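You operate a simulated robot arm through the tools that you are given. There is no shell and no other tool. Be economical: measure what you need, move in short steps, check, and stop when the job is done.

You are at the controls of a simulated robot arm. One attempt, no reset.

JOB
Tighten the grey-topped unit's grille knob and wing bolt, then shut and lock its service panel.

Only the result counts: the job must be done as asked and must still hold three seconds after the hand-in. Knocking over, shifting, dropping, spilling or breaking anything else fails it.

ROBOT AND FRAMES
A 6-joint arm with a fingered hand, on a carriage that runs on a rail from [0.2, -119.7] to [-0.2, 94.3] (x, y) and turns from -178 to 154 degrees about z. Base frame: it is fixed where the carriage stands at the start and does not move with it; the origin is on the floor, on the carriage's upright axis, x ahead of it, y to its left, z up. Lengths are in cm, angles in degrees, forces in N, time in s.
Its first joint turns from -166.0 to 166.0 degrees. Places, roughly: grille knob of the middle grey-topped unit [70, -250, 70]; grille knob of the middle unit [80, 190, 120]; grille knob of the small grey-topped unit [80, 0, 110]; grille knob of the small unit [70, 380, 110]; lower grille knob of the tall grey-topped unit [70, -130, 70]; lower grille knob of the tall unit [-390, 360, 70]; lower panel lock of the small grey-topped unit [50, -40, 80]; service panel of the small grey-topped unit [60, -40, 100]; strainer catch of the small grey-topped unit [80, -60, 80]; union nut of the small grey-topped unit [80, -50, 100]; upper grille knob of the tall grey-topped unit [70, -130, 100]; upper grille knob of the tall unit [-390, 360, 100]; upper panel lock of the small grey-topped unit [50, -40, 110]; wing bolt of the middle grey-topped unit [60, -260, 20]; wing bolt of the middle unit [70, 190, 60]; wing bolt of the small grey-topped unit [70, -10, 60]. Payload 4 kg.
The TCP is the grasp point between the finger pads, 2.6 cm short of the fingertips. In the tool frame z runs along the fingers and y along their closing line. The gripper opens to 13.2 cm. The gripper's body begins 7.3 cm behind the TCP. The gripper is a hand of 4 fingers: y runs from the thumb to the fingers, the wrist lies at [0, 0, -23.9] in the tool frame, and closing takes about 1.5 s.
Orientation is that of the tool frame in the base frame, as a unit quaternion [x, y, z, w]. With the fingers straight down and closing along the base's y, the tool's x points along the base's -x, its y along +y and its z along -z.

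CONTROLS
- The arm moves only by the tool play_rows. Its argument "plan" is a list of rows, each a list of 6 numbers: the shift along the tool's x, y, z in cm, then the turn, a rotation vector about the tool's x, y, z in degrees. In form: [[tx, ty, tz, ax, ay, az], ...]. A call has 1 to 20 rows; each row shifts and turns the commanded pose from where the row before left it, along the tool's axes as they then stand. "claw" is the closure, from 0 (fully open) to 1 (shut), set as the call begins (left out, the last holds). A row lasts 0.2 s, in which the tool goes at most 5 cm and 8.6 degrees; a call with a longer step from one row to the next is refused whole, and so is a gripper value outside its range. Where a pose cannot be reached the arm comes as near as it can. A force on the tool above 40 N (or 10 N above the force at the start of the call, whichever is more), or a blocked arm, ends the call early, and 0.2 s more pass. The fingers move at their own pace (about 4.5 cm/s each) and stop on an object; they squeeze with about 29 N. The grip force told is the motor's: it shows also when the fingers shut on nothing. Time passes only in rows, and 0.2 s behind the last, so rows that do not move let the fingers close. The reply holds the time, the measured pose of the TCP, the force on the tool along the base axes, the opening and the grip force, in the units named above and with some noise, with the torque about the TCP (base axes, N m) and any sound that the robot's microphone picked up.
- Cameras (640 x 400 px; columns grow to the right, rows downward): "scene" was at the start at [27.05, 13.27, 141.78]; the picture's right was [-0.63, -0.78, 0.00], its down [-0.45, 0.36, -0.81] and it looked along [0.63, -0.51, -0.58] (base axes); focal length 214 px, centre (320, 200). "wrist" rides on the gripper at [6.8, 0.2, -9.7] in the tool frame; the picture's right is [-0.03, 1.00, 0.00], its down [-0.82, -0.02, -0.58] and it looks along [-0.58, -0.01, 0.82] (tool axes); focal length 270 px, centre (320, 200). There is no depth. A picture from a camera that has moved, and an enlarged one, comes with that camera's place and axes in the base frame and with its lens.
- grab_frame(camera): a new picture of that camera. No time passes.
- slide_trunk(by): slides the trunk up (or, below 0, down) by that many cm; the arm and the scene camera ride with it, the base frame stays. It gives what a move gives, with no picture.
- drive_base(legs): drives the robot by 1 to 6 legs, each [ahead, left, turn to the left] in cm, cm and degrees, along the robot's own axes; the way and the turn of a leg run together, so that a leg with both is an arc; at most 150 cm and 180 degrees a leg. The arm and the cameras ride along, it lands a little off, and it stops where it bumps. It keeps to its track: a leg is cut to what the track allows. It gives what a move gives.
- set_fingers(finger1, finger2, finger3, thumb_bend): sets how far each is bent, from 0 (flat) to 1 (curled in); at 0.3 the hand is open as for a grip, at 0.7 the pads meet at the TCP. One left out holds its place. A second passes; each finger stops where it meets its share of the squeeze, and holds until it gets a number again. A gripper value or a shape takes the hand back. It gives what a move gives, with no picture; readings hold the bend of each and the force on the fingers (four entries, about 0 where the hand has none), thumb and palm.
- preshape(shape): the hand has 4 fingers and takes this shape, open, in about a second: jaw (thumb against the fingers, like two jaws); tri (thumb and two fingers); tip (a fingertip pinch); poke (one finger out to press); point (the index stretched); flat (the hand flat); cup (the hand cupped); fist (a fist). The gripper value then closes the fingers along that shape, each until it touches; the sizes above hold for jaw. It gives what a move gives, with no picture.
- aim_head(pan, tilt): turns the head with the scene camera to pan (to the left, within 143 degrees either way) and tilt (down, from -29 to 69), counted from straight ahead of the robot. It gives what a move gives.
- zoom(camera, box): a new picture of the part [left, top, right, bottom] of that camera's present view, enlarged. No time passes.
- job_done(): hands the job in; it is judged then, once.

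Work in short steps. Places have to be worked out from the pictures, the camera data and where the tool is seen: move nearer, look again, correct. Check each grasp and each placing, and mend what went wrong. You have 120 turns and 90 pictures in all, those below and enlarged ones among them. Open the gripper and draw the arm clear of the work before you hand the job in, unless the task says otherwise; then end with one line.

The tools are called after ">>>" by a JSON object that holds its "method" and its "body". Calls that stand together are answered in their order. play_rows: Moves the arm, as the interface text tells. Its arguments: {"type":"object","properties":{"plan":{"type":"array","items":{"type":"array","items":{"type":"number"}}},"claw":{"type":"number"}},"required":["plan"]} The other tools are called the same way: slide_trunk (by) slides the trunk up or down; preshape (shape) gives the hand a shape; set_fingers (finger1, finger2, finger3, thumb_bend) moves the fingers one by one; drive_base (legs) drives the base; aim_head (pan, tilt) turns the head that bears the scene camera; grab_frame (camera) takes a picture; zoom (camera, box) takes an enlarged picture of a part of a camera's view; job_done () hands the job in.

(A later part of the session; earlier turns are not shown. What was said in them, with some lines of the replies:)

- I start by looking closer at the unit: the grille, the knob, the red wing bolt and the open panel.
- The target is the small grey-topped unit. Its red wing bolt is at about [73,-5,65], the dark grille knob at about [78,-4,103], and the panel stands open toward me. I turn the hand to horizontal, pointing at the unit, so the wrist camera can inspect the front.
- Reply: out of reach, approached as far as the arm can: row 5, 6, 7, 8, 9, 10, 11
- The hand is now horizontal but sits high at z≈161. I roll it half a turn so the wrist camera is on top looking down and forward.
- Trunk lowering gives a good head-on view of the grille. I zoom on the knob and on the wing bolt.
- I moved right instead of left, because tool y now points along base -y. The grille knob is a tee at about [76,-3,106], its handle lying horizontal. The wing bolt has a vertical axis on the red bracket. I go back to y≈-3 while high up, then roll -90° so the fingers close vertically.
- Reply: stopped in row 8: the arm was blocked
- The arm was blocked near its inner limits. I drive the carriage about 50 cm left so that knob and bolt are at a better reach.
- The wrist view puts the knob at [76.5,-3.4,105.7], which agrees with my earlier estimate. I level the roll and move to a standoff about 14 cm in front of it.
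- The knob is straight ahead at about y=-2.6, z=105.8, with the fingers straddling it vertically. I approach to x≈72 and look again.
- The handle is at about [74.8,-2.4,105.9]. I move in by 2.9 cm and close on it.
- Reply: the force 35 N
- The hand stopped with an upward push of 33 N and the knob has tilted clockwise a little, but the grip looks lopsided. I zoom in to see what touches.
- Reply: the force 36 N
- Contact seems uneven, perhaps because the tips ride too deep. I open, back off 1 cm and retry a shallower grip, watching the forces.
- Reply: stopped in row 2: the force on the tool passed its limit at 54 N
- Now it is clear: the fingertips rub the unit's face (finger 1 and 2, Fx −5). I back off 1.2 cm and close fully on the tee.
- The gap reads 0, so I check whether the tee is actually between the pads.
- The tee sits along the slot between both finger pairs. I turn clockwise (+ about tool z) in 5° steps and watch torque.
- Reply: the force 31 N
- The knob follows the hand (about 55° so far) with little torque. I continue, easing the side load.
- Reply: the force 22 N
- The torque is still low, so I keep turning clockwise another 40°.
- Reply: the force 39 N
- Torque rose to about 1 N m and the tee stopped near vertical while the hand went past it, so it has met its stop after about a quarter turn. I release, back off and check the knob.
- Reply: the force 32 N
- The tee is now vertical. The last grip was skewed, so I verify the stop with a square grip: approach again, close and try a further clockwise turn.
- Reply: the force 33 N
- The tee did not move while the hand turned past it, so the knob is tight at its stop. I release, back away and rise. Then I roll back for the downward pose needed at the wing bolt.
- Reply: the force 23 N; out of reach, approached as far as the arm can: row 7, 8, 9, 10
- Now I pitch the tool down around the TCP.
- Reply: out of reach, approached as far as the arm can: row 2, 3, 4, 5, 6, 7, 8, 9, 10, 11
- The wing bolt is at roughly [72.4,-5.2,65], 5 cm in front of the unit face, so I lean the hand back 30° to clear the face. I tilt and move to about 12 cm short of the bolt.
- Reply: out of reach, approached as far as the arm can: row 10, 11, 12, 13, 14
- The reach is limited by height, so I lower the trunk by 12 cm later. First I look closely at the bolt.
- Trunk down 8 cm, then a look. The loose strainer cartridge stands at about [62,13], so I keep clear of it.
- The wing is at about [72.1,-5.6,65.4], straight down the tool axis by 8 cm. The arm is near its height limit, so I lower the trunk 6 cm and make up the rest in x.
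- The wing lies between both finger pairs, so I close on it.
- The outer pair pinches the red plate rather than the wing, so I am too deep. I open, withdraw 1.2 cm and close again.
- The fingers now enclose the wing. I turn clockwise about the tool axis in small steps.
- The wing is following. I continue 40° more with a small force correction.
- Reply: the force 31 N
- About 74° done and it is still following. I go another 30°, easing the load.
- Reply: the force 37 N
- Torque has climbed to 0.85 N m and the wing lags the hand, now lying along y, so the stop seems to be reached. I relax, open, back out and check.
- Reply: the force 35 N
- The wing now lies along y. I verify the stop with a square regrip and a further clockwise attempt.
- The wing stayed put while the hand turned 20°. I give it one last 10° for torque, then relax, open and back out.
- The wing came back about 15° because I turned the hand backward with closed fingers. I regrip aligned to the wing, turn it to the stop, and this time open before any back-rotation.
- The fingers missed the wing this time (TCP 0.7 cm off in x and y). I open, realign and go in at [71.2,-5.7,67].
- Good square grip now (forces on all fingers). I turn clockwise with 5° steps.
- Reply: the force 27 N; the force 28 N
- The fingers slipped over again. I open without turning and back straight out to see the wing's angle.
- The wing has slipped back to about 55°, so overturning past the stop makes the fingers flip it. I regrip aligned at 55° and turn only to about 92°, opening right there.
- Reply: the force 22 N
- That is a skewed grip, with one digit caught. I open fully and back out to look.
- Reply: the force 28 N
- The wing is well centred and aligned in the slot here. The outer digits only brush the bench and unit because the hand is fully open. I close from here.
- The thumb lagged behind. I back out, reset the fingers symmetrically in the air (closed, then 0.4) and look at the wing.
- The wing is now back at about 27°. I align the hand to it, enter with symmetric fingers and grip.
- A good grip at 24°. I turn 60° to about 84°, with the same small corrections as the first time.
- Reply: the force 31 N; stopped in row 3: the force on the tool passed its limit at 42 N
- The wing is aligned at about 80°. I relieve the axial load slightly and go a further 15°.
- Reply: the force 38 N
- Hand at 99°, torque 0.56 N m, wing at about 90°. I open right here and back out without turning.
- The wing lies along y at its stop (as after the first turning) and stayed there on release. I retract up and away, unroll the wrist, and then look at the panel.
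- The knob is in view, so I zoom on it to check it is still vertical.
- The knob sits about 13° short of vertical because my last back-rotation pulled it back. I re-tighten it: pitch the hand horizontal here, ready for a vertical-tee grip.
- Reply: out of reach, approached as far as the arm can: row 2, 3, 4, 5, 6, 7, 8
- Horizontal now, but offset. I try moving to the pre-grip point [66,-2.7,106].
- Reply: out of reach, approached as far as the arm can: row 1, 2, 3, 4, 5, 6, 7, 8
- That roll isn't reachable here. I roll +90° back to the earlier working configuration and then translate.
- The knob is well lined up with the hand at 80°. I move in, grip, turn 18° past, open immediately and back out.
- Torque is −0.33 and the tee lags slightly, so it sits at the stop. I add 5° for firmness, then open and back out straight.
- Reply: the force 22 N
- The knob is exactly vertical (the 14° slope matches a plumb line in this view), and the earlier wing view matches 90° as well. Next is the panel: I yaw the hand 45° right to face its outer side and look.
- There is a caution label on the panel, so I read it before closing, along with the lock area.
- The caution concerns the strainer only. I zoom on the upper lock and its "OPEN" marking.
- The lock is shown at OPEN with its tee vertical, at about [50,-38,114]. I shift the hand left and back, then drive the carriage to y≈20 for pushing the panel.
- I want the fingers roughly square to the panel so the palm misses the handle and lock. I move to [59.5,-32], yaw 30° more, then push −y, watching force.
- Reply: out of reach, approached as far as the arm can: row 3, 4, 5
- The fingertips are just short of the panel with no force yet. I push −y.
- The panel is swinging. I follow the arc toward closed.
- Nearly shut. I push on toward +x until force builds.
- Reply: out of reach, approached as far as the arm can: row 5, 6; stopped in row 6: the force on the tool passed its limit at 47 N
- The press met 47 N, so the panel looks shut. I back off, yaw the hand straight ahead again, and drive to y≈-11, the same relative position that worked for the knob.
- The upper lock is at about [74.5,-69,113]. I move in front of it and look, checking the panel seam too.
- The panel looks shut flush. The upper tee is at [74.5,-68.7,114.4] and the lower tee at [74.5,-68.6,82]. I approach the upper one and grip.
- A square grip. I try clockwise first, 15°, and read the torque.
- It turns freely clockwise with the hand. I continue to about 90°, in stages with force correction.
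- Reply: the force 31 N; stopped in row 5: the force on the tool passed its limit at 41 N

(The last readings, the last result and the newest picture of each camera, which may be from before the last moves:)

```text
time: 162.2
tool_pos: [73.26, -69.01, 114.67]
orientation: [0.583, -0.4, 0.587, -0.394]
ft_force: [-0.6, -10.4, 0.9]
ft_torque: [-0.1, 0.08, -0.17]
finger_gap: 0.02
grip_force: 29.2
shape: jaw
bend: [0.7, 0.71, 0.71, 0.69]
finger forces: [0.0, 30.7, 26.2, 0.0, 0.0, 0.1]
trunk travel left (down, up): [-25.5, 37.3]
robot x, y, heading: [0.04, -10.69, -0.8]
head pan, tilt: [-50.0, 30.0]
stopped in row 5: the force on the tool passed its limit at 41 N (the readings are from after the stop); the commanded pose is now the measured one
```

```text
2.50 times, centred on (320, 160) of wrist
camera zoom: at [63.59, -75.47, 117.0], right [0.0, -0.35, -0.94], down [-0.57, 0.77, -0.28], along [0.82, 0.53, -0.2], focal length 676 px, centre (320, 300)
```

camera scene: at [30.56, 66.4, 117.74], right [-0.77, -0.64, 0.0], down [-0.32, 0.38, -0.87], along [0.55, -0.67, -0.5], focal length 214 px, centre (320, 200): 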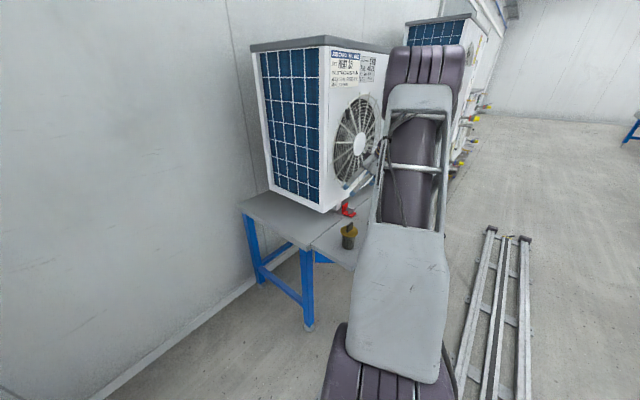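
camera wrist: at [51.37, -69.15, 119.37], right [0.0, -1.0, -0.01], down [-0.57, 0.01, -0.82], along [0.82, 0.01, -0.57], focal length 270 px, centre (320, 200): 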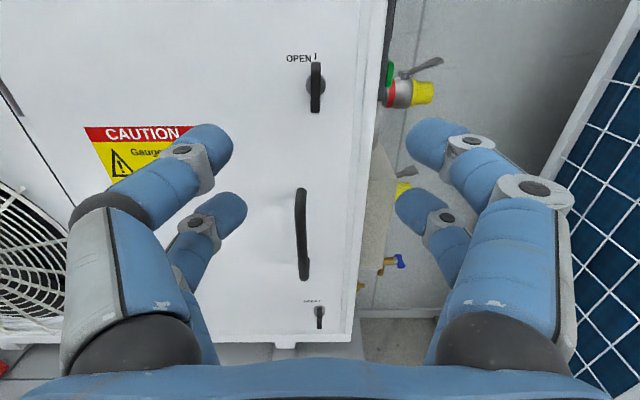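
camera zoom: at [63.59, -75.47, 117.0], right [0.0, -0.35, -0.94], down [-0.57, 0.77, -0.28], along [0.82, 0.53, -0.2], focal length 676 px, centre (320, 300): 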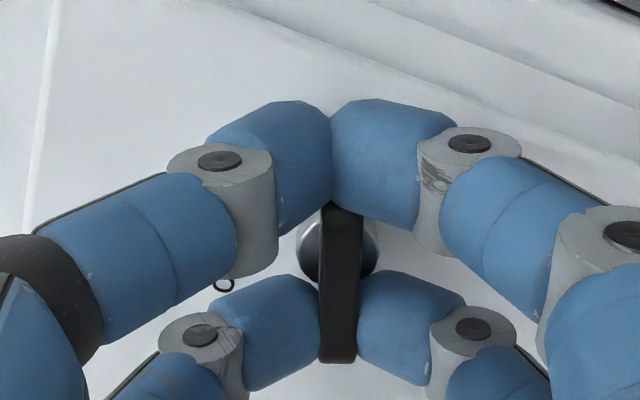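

About 70° and still following; the side force came from a centring offset. I ease it and continue.

>>> {"method": "play_rows", "body": {"plan": [[0.15, 0, 0, 0, 0, 4], [0, 0, 0, 0, 0, 4], [0, 0, 0, 0, 0, 4], [0, 0, 0, 0, 0, 4], [0, 0, 0, 0, 0, 4], [0, 0, 0, 0, 0, 4], [0, 0, 0, 0, 0, 0]]}}

>>> {"method": "zoom", "body": {"camera": "wrist", "box": [200, 80, 440, 240]}}

```text
time: 163.8
tool_pos: [73.33, -69.13, 114.43]
orientation: [-0.488, 0.512, -0.491, 0.508]
ft_force: [-2.5, -27.2, -0.3]
ft_torque: [-0.52, 0.42, -0.44]
finger_gap: 0.0
grip_force: 29.2
shape: jaw
bend: [0.7, 0.71, 0.71, 0.69]
finger forces: [0.0, 36.8, 20.4, 0.0, 0.0, 0.1]
trunk travel left (down, up): [-25.5, 37.3]
robot x, y, heading: [-0.02, -10.54, -0.8]
head pan, tilt: [-50.0, 30.0]
```

```text
2.50 times, centred on (320, 160) of wrist
camera zoom: at [63.65, -76.03, 114.11], right [0.0, 0.07, -1.0], down [-0.57, 0.82, 0.05], along [0.82, 0.57, 0.04], focal length 676 px, centre (320, 300)
```

zoom: 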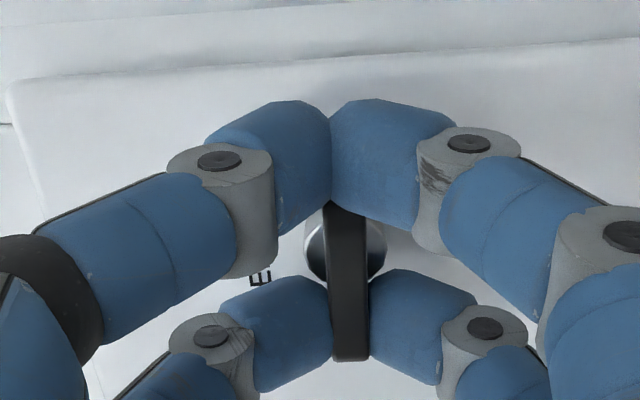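

The hand is at 94°, torque is up to −0.52 and the tee lags slightly, so it is at the stop. A small extra push, then I open and back straight out.

>>> {"method": "play_rows", "body": {"plan": [[0, 0, 0, 0, 0, 3], [0, 0, 0, 0, 0, 0]]}}

>>> {"method": "play_rows", "body": {"plan": [[0, 0, 0, 0, 0, 0], [0, 0, 0, 0, 0, 0], [0, 0, 0, 0, 0, 0], [0, 0, 0, 0, 0, 0], [0, 0, 0, 0, 0, 0], [0, 0, -3, 0, 0, 0], [0, 0, -3, 0, 0, 0], [0, 0, -4, 0, 0, 0], [0, 0, -2, 0, 0, 0], [0, 0, 0, 0, 0, 0]], "claw": 0.4}}

>>> {"method": "grab_frame", "body": {"camera": "wrist"}}

```text
time: 164.3
tool_pos: [73.35, -69.28, 114.48]
orientation: [-0.474, 0.526, -0.478, 0.52]
ft_force: [-2.6, -31.9, -0.3]
ft_torque: [-0.7, 0.45, -0.46]
finger_gap: 0.02
grip_force: 28.8
shape: jaw
bend: [0.7, 0.71, 0.71, 0.69]
finger forces: [0.0, 38.7, 19.2, 0.0, 0.0, 0.0]
trunk travel left (down, up): [-25.5, 37.3]
robot x, y, heading: [0.11, -10.25, -0.7]
head pan, tilt: [-50.0, 30.0]
```

```text
time: 166.6
tool_pos: [61.44, -69.0, 114.81]
orientation: [-0.475, 0.523, -0.479, 0.521]
ft_force: [0.5, -0.8, 0.1]
ft_torque: [-0.01, -0.02, -0.02]
finger_gap: 7.87
grip_force: 0.1
shape: jaw
bend: [0.71, 0.71, 0.71, 0.7]
finger forces: [0.0, 0.1, 0.0, 0.1, 0.0, 0.0]
trunk travel left (down, up): [-25.5, 37.3]
robot x, y, heading: [-0.11, -10.16, -0.5]
head pan, tilt: [-50.0, 30.0]
```

```text
13 pictures are left
camera wrist: at [51.74, -75.78, 113.98], right [0.0, 0.12, -0.99], down [-0.57, 0.81, 0.09], along [0.82, 0.57, 0.07], focal length 270 px, centre (320, 200)
```

wrist: 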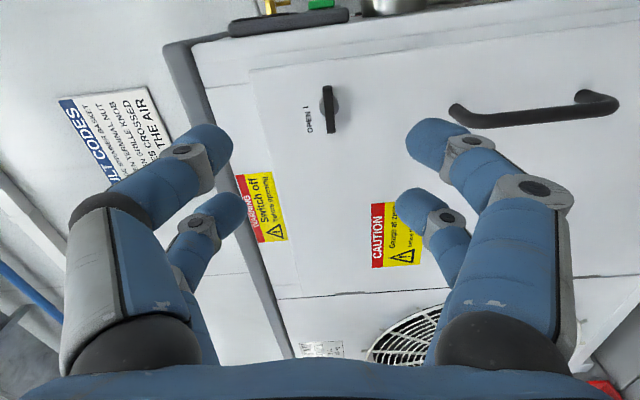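

The upper tee is horizontal now, so the upper lock is shut and the panel flush. I roll back to upright and lower the trunk to the lower lock.

>>> {"method": "play_rows", "body": {"plan": [[0, 0, 0, 0, 0, -8], [0, 0, 0, 0, 0, -8], [0, 0, 0, 0, 0, -8], [0, 0, 0, 0, 0, -8], [0, 0, 0, 0, 0, -8], [0, 0, 0, 0, 0, -8], [0, 0, 0, 0, 0, -8], [0, 0, 0, 0, 0, -8], [0, 0, 0, 0, 0, -8], [0, 0, 0, 0, 0, -8], [0, 0, 0, 0, 0, -8], [0, 0, 0, 0, 0, -7], [0, 0, 0, 0, 0, 0]]}}

>>> {"method": "slide_trunk", "body": {"by": -22}}

>>> {"method": "play_rows", "body": {"plan": [[-2.5, 0, 0, 0, 0, 0], [-2.5, 0, 0, 0, 0, 0], [-2.5, 0, 0, 0, 0, 0], [-2.3, 0, 0, 0, 0, 0], [0, 0, 0, 0, 0, 0]]}}

>>> {"method": "grab_frame", "body": {"camera": "wrist"}}

```text
time: 169.3
tool_pos: [61.4, -68.85, 114.74]
orientation: [0.706, -0.003, 0.708, 0.002]
ft_force: [0.3, 0.9, -0.1]
ft_torque: [0.02, -0.02, -0.04]
finger_gap: 7.89
grip_force: 0.1
shape: jaw
bend: [0.71, 0.71, 0.71, 0.7]
finger forces: [0.1, 0.0, 0.0, 0.0, 0.0, 0.0]
trunk travel left (down, up): [-25.5, 37.3]
robot x, y, heading: [-0.4, -10.41, -0.7]
head pan, tilt: [-50.0, 30.0]
```

```text
time: 171.7
tool_pos: [61.52, -68.87, 92.75]
orientation: [0.706, -0.003, 0.708, 0.0]
ft_force: [-0.7, 0.3, -0.2]
ft_torque: [0.03, 0.01, -0.03]
finger_gap: 7.89
grip_force: 0.1
shape: jaw
bend: [0.71, 0.71, 0.71, 0.7]
finger forces: [0.1, 0.0, 0.1, 0.0, 0.2, 0.1]
trunk travel left (down, up): [-3.5, 59.3]
robot x, y, heading: [-0.1, -10.13, -0.6]
head pan, tilt: [-50.0, 30.0]
```

```text
time: 172.9
tool_pos: [61.45, -69.11, 83.0]
orientation: [0.707, -0.003, 0.708, 0.002]
ft_force: [0.1, 0.0, -0.8]
ft_torque: [-0.01, 0.02, 0.0]
finger_gap: 7.87
grip_force: 0.1
shape: jaw
bend: [0.71, 0.71, 0.71, 0.7]
finger forces: [0.0, 0.0, 0.0, 0.0, 0.0, 0.0]
trunk travel left (down, up): [-3.5, 59.3]
robot x, y, heading: [0.38, -10.07, -0.7]
head pan, tilt: [-50.0, 30.0]
```

```text
12 pictures are left
camera wrist: at [51.9, -69.36, 89.8], right [-0.01, -1.0, -0.03], down [-0.58, 0.03, -0.82], along [0.82, 0.01, -0.58], focal length 270 px, centre (320, 200)
```

wrist: 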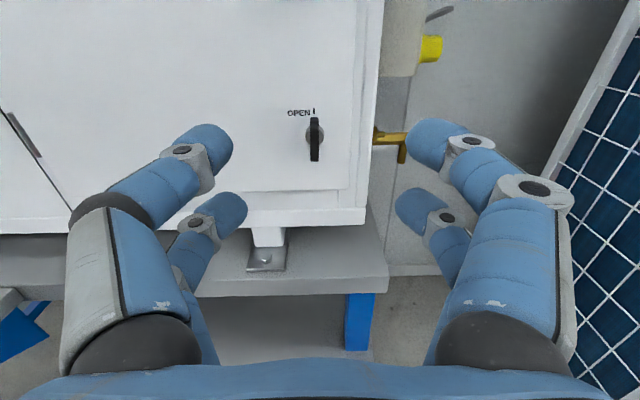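

The lower tee is at [74.5,-68.8,80.5]. I approach and grip.

>>> {"method": "play_rows", "body": {"plan": [[-1.2, -0.2, 3, 0, 0, 0], [-1.1, -0.15, 3, 0, 0, 0], [0, 0, 3, 0, 0, 0], [0, 0, 2.9, 0, 0, 0], [0, 0, 0, 0, 0, 0]]}}

>>> {"method": "play_rows", "body": {"plan": [[0, 0, 0, 0, 0, 0], [0, 0, 0, 0, 0, 0], [0, 0, 0, 0, 0, 0], [0, 0, 0, 0, 0, 0], [0, 0, 0, 0, 0, 0], [0, 0, 0, 0, 0, 0], [0, 0, 0, 0, 0, 0], [0, 0, 0, 0, 0, 0]], "claw": 1}}

>>> {"method": "zoom", "body": {"camera": "wrist", "box": [200, 80, 440, 240]}}

```text
time: 174.1
tool_pos: [73.18, -68.55, 80.58]
orientation: [0.706, -0.004, 0.708, 0.001]
ft_force: [0.0, 0.1, -0.2]
ft_torque: [-0.02, -0.01, -0.02]
finger_gap: 7.89
grip_force: 0.1
shape: jaw
bend: [0.71, 0.71, 0.71, 0.7]
finger forces: [0.1, 0.0, 0.1, 0.0, 0.1, 0.0]
trunk travel left (down, up): [-3.5, 59.3]
robot x, y, heading: [-0.33, -10.52, -0.7]
head pan, tilt: [-50.0, 30.0]
```

```text
time: 175.9
tool_pos: [73.22, -68.56, 80.61]
orientation: [0.706, -0.004, 0.708, 0.001]
ft_force: [0.9, -0.9, 5.1]
ft_torque: [-0.03, -0.11, -0.02]
finger_gap: 0.0
grip_force: 29.4
shape: jaw
bend: [0.7, 0.7, 0.71, 0.7]
finger forces: [0.0, 26.7, 26.2, 0.0, 0.1, 0.0]
trunk travel left (down, up): [-3.5, 59.3]
robot x, y, heading: [0.38, -9.95, -0.4]
head pan, tilt: [-50.0, 30.0]
```

```text
2.50 times, centred on (320, 160) of wrist
camera zoom: at [63.51, -68.85, 87.49], right [-0.01, -1.0, -0.03], down [-0.58, 0.03, -0.82], along [0.82, 0.01, -0.58], focal length 676 px, centre (320, 300)
```

zoom: 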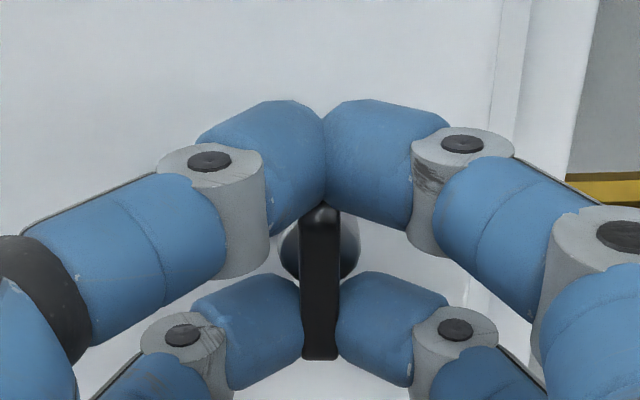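

A good grip. I turn clockwise with the same profile as the upper lock.

>>> {"method": "play_rows", "body": {"plan": [[0, 0, 0, 0, 0, 5], [0, 0, 0, 0, 0, 5], [0, 0, 0, 0, 0, 5], [0.15, 0, 0, 0, 0, 5], [0, 0, 0, 0, 0, 5], [0, 0, 0, 0, 0, 5], [0, 0, 0, 0, 0, 5], [0, 0, 0, 0, 0, 5]]}}

>>> {"method": "play_rows", "body": {"plan": [[0.2, 0, 0, 0, 0, 5], [0, 0, 0, 0, 0, 5], [0, 0, 0, 0, 0, 5], [0, 0, 0, 0, 0, 5], [0, 0, 0, 0, 0, 5], [0, 0, 0, 0, 0, 5]]}}

```text
time: 177.7
tool_pos: [73.29, -68.65, 80.83]
orientation: [0.663, -0.245, 0.665, -0.241]
ft_force: [-2.6, -17.7, 0.4]
ft_torque: [-0.2, 0.22, -0.34]
finger_gap: 0.0
grip_force: 29.0
shape: jaw
bend: [0.7, 0.7, 0.71, 0.7]
finger forces: [0.0, 35.8, 22.0, 0.1, 0.1, 0.1]
trunk travel left (down, up): [-3.5, 59.3]
robot x, y, heading: [-0.03, -10.03, -0.9]
head pan, tilt: [-50.0, 30.0]
```

```text
time: 179.1
tool_pos: [73.29, -68.9, 80.8]
orientation: [0.576, -0.41, 0.58, -0.405]
ft_force: [-1.8, -23.6, -19.8]
ft_torque: [-0.33, 0.47, -0.43]
finger_gap: 0.0
grip_force: 28.9
shape: jaw
bend: [0.7, 0.7, 0.71, 0.7]
finger forces: [0.0, 38.2, 19.1, 0.1, 0.0, 0.0]
trunk travel left (down, up): [-3.5, 59.3]
robot x, y, heading: [0.11, -10.11, -0.6]
head pan, tilt: [-50.0, 30.0]
```

About 70°. I ease the load and go to about 95°.

>>> {"method": "play_rows", "body": {"plan": [[0.15, 0.25, 0, 0, 0, 4], [0, 0, 0, 0, 0, 4], [0, 0, 0, 0, 0, 4], [0, 0, 0, 0, 0, 4], [0, 0, 0, 0, 0, 4], [0, 0, 0, 0, 0, 4], [0, 0, 0, 0, 0, 0]]}}

>>> {"method": "zoom", "body": {"camera": "wrist", "box": [200, 80, 440, 240]}}

```text
time: 180.7
tool_pos: [73.22, -69.29, 80.51]
orientation: [-0.478, 0.521, -0.483, 0.517]
ft_force: [-2.0, -26.6, -17.9]
ft_torque: [-0.76, 0.47, -0.32]
finger_gap: 0.0
grip_force: 28.6
shape: jaw
bend: [0.7, 0.7, 0.71, 0.7]
finger forces: [0.0, 39.8, 18.4, 0.0, 0.0, 0.1]
trunk travel left (down, up): [-3.5, 59.3]
robot x, y, heading: [0.35, -10.41, -0.8]
head pan, tilt: [-50.0, 30.0]
```

```text
2.50 times, centred on (320, 160) of wrist
camera zoom: at [63.6, -76.02, 79.92], right [0.0, 0.1, -0.99], down [-0.57, 0.82, 0.08], along [0.82, 0.57, 0.06], focal length 676 px, centre (320, 300)
```

zoom: 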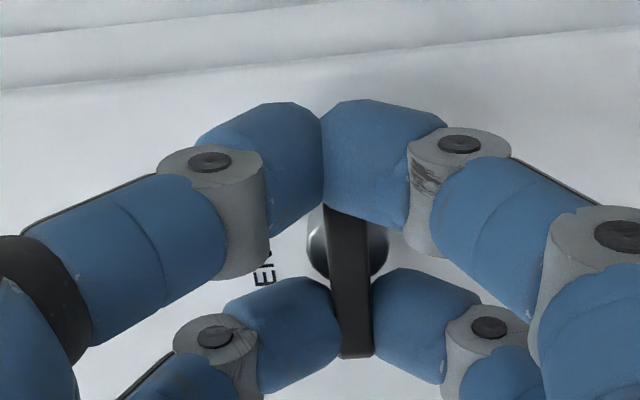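

Torque is −0.76 with the tee lagging slightly, so it is at the stop. I open here and back straight out.

>>> {"method": "play_rows", "body": {"plan": [[0, 0, 0, 0, 0, 0], [0, 0, 0, 0, 0, 0], [0, 0, 0, 0, 0, 0], [0, 0, 0, 0, 0, 0], [0, 0, 0, 0, 0, 0], [0, 0, -3, 0, 0, 0], [0, 0, -3, 0, 0, 0], [0, 0, -4, 0, 0, 0], [0, 0, -3, 0, 0, 0], [0, 0, 0, 0, 0, 0]], "claw": 0.4}}

>>> {"method": "grab_frame", "body": {"camera": "wrist"}}

```text
time: 182.9
tool_pos: [60.24, -68.81, 80.79]
orientation: [-0.479, 0.518, -0.484, 0.517]
ft_force: [-0.3, 0.6, 0.9]
ft_torque: [0.06, -0.01, 0.02]
finger_gap: 7.89
grip_force: 0.0
shape: jaw
bend: [0.71, 0.71, 0.71, 0.7]
finger forces: [0.1, 0.0, 0.0, 0.0, 0.0, 0.1]
trunk travel left (down, up): [-3.5, 59.3]
robot x, y, heading: [0.04, -10.11, -0.5]
head pan, tilt: [-50.0, 30.0]
```

```text
9 pictures are left
camera wrist: at [50.58, -75.57, 80.11], right [0.0, 0.1, -1.0], down [-0.57, 0.82, 0.08], along [0.82, 0.57, 0.06], focal length 270 px, centre (320, 200)
```

wrist: 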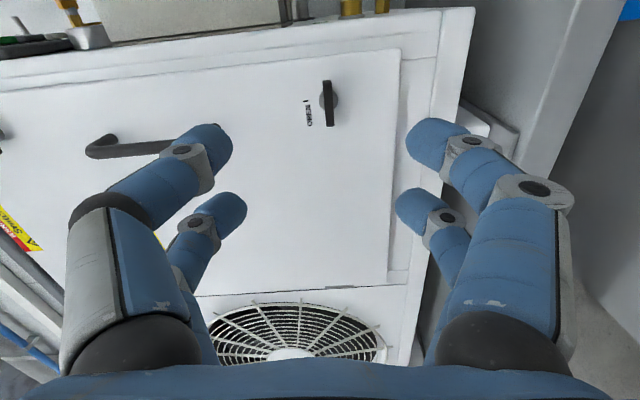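

Both tees are horizontal now. I roll upright, back away and rise for a final overall check.

>>> {"method": "play_rows", "body": {"plan": [[0, 0, -2, 0, 0, -8], [0, 0, -2, 0, 0, -8], [0, 0, -1, 0, 0, -8], [0, 0, 0, 0, 0, -8], [0, 0, 0, 0, 0, -8], [0, 0, 0, 0, 0, -8], [0, 0, 0, 0, 0, -8], [0, 0, 0, 0, 0, -8], [0, 0, 0, 0, 0, -8], [0, 0, 0, 0, 0, -8], [0, 0, 0, 0, 0, -8], [0, 0, 0, 0, 0, -6], [0, 0, 0, 0, 0, 0]], "claw": 0}}

>>> {"method": "slide_trunk", "body": {"by": 42}}

>>> {"method": "grab_frame", "body": {"camera": "wrist"}}

>>> {"method": "grab_frame", "body": {"camera": "scene"}}

```text
time: 185.7
tool_pos: [55.38, -68.78, 80.6]
orientation: [0.707, -0.003, 0.708, 0.002]
ft_force: [0.3, -0.4, 0.1]
ft_torque: [-0.04, 0.02, 0.03]
finger_gap: 13.19
grip_force: 0.2
shape: jaw
bend: [0.3, 0.3, 0.3, 0.3]
finger forces: [0.1, 0.0, 0.0, 0.0, 0.1, 0.0]
trunk travel left (down, up): [-3.5, 59.3]
robot x, y, heading: [-0.2, -10.21, -0.9]
head pan, tilt: [-50.0, 30.0]
```

```text
refused: 42 is not a number from -40 to 40
```

```text
8 pictures are left
camera wrist: at [45.67, -69.04, 87.57], right [-0.01, -1.0, -0.03], down [-0.58, 0.02, -0.82], along [0.82, 0.01, -0.58], focal length 270 px, centre (320, 200)
```

wrist: 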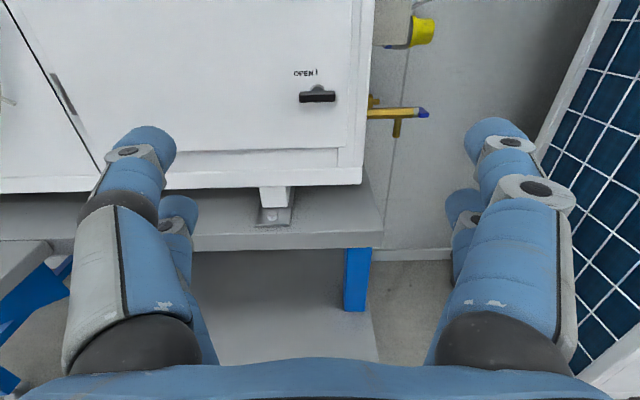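

```text
7 pictures are left
camera scene: at [27.63, 1.32, 103.69], right [-0.77, -0.63, 0.0], down [-0.32, 0.39, -0.87], along [0.55, -0.67, -0.5], focal length 214 px, centre (320, 200)
```

scene: 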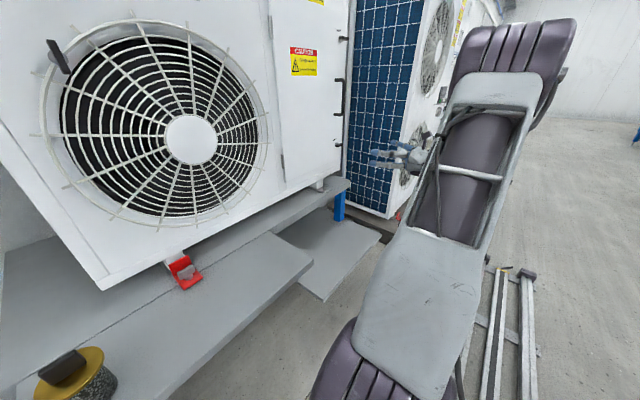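

The lower lock is horizontal and the cartridge still stands. I zoom on the panel's edge and the wing bolt for final confirmation.

>>> {"method": "zoom", "body": {"camera": "scene", "box": [270, 20, 370, 200]}}

>>> {"method": "zoom", "body": {"camera": "scene", "box": [150, 240, 220, 300]}}

>>> {"method": "zoom", "body": {"camera": "scene", "box": [30, 20, 90, 90]}}

```text
2.22 times, centred on (320, 110) of scene
camera zoom: at [27.63, 1.32, 103.69], right [-0.77, -0.63, 0.0], down [-0.32, 0.39, -0.87], along [0.55, -0.67, -0.5], focal length 477 px, centre (320, 400)
```

zoom: 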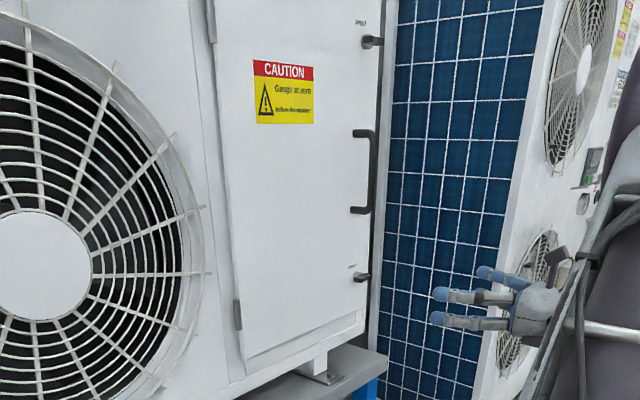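

```text
6.67 times, centred on (185, 270) of scene
camera zoom: at [27.63, 1.32, 103.69], right [-0.77, -0.63, 0.0], down [-0.32, 0.39, -0.87], along [0.55, -0.67, -0.5], focal length 1430 px, centre (1220, -267)
```

zoom: 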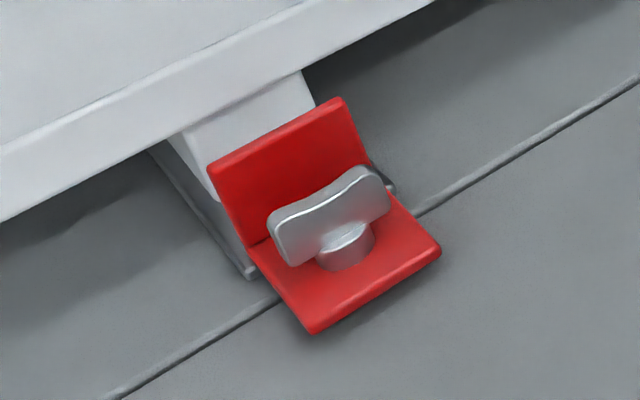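

```text
5.71 times, centred on (60, 55) of scene
camera zoom: at [27.63, 1.32, 103.69], right [-0.77, -0.63, 0.0], down [-0.32, 0.39, -0.87], along [0.55, -0.67, -0.5], focal length 1226 px, centre (1806, 1029)
```

zoom: 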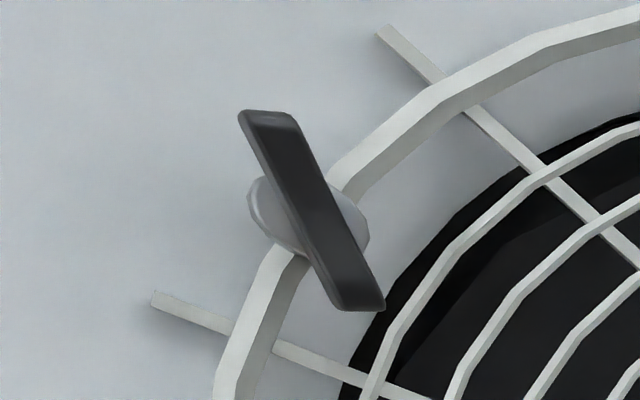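

All checks hold: the knob is plumb, the wing bolt is across at its stop, the panel is flush, both tees are horizontal and the hand is open and clear. I hand in.

>>> {"method": "job_done", "body": {}}

```text
The job is handed in.
```

The small grey-topped unit's grille knob and wing bolt are both tightened to their stops, and its service panel is shut with both locks turned to horizontal.
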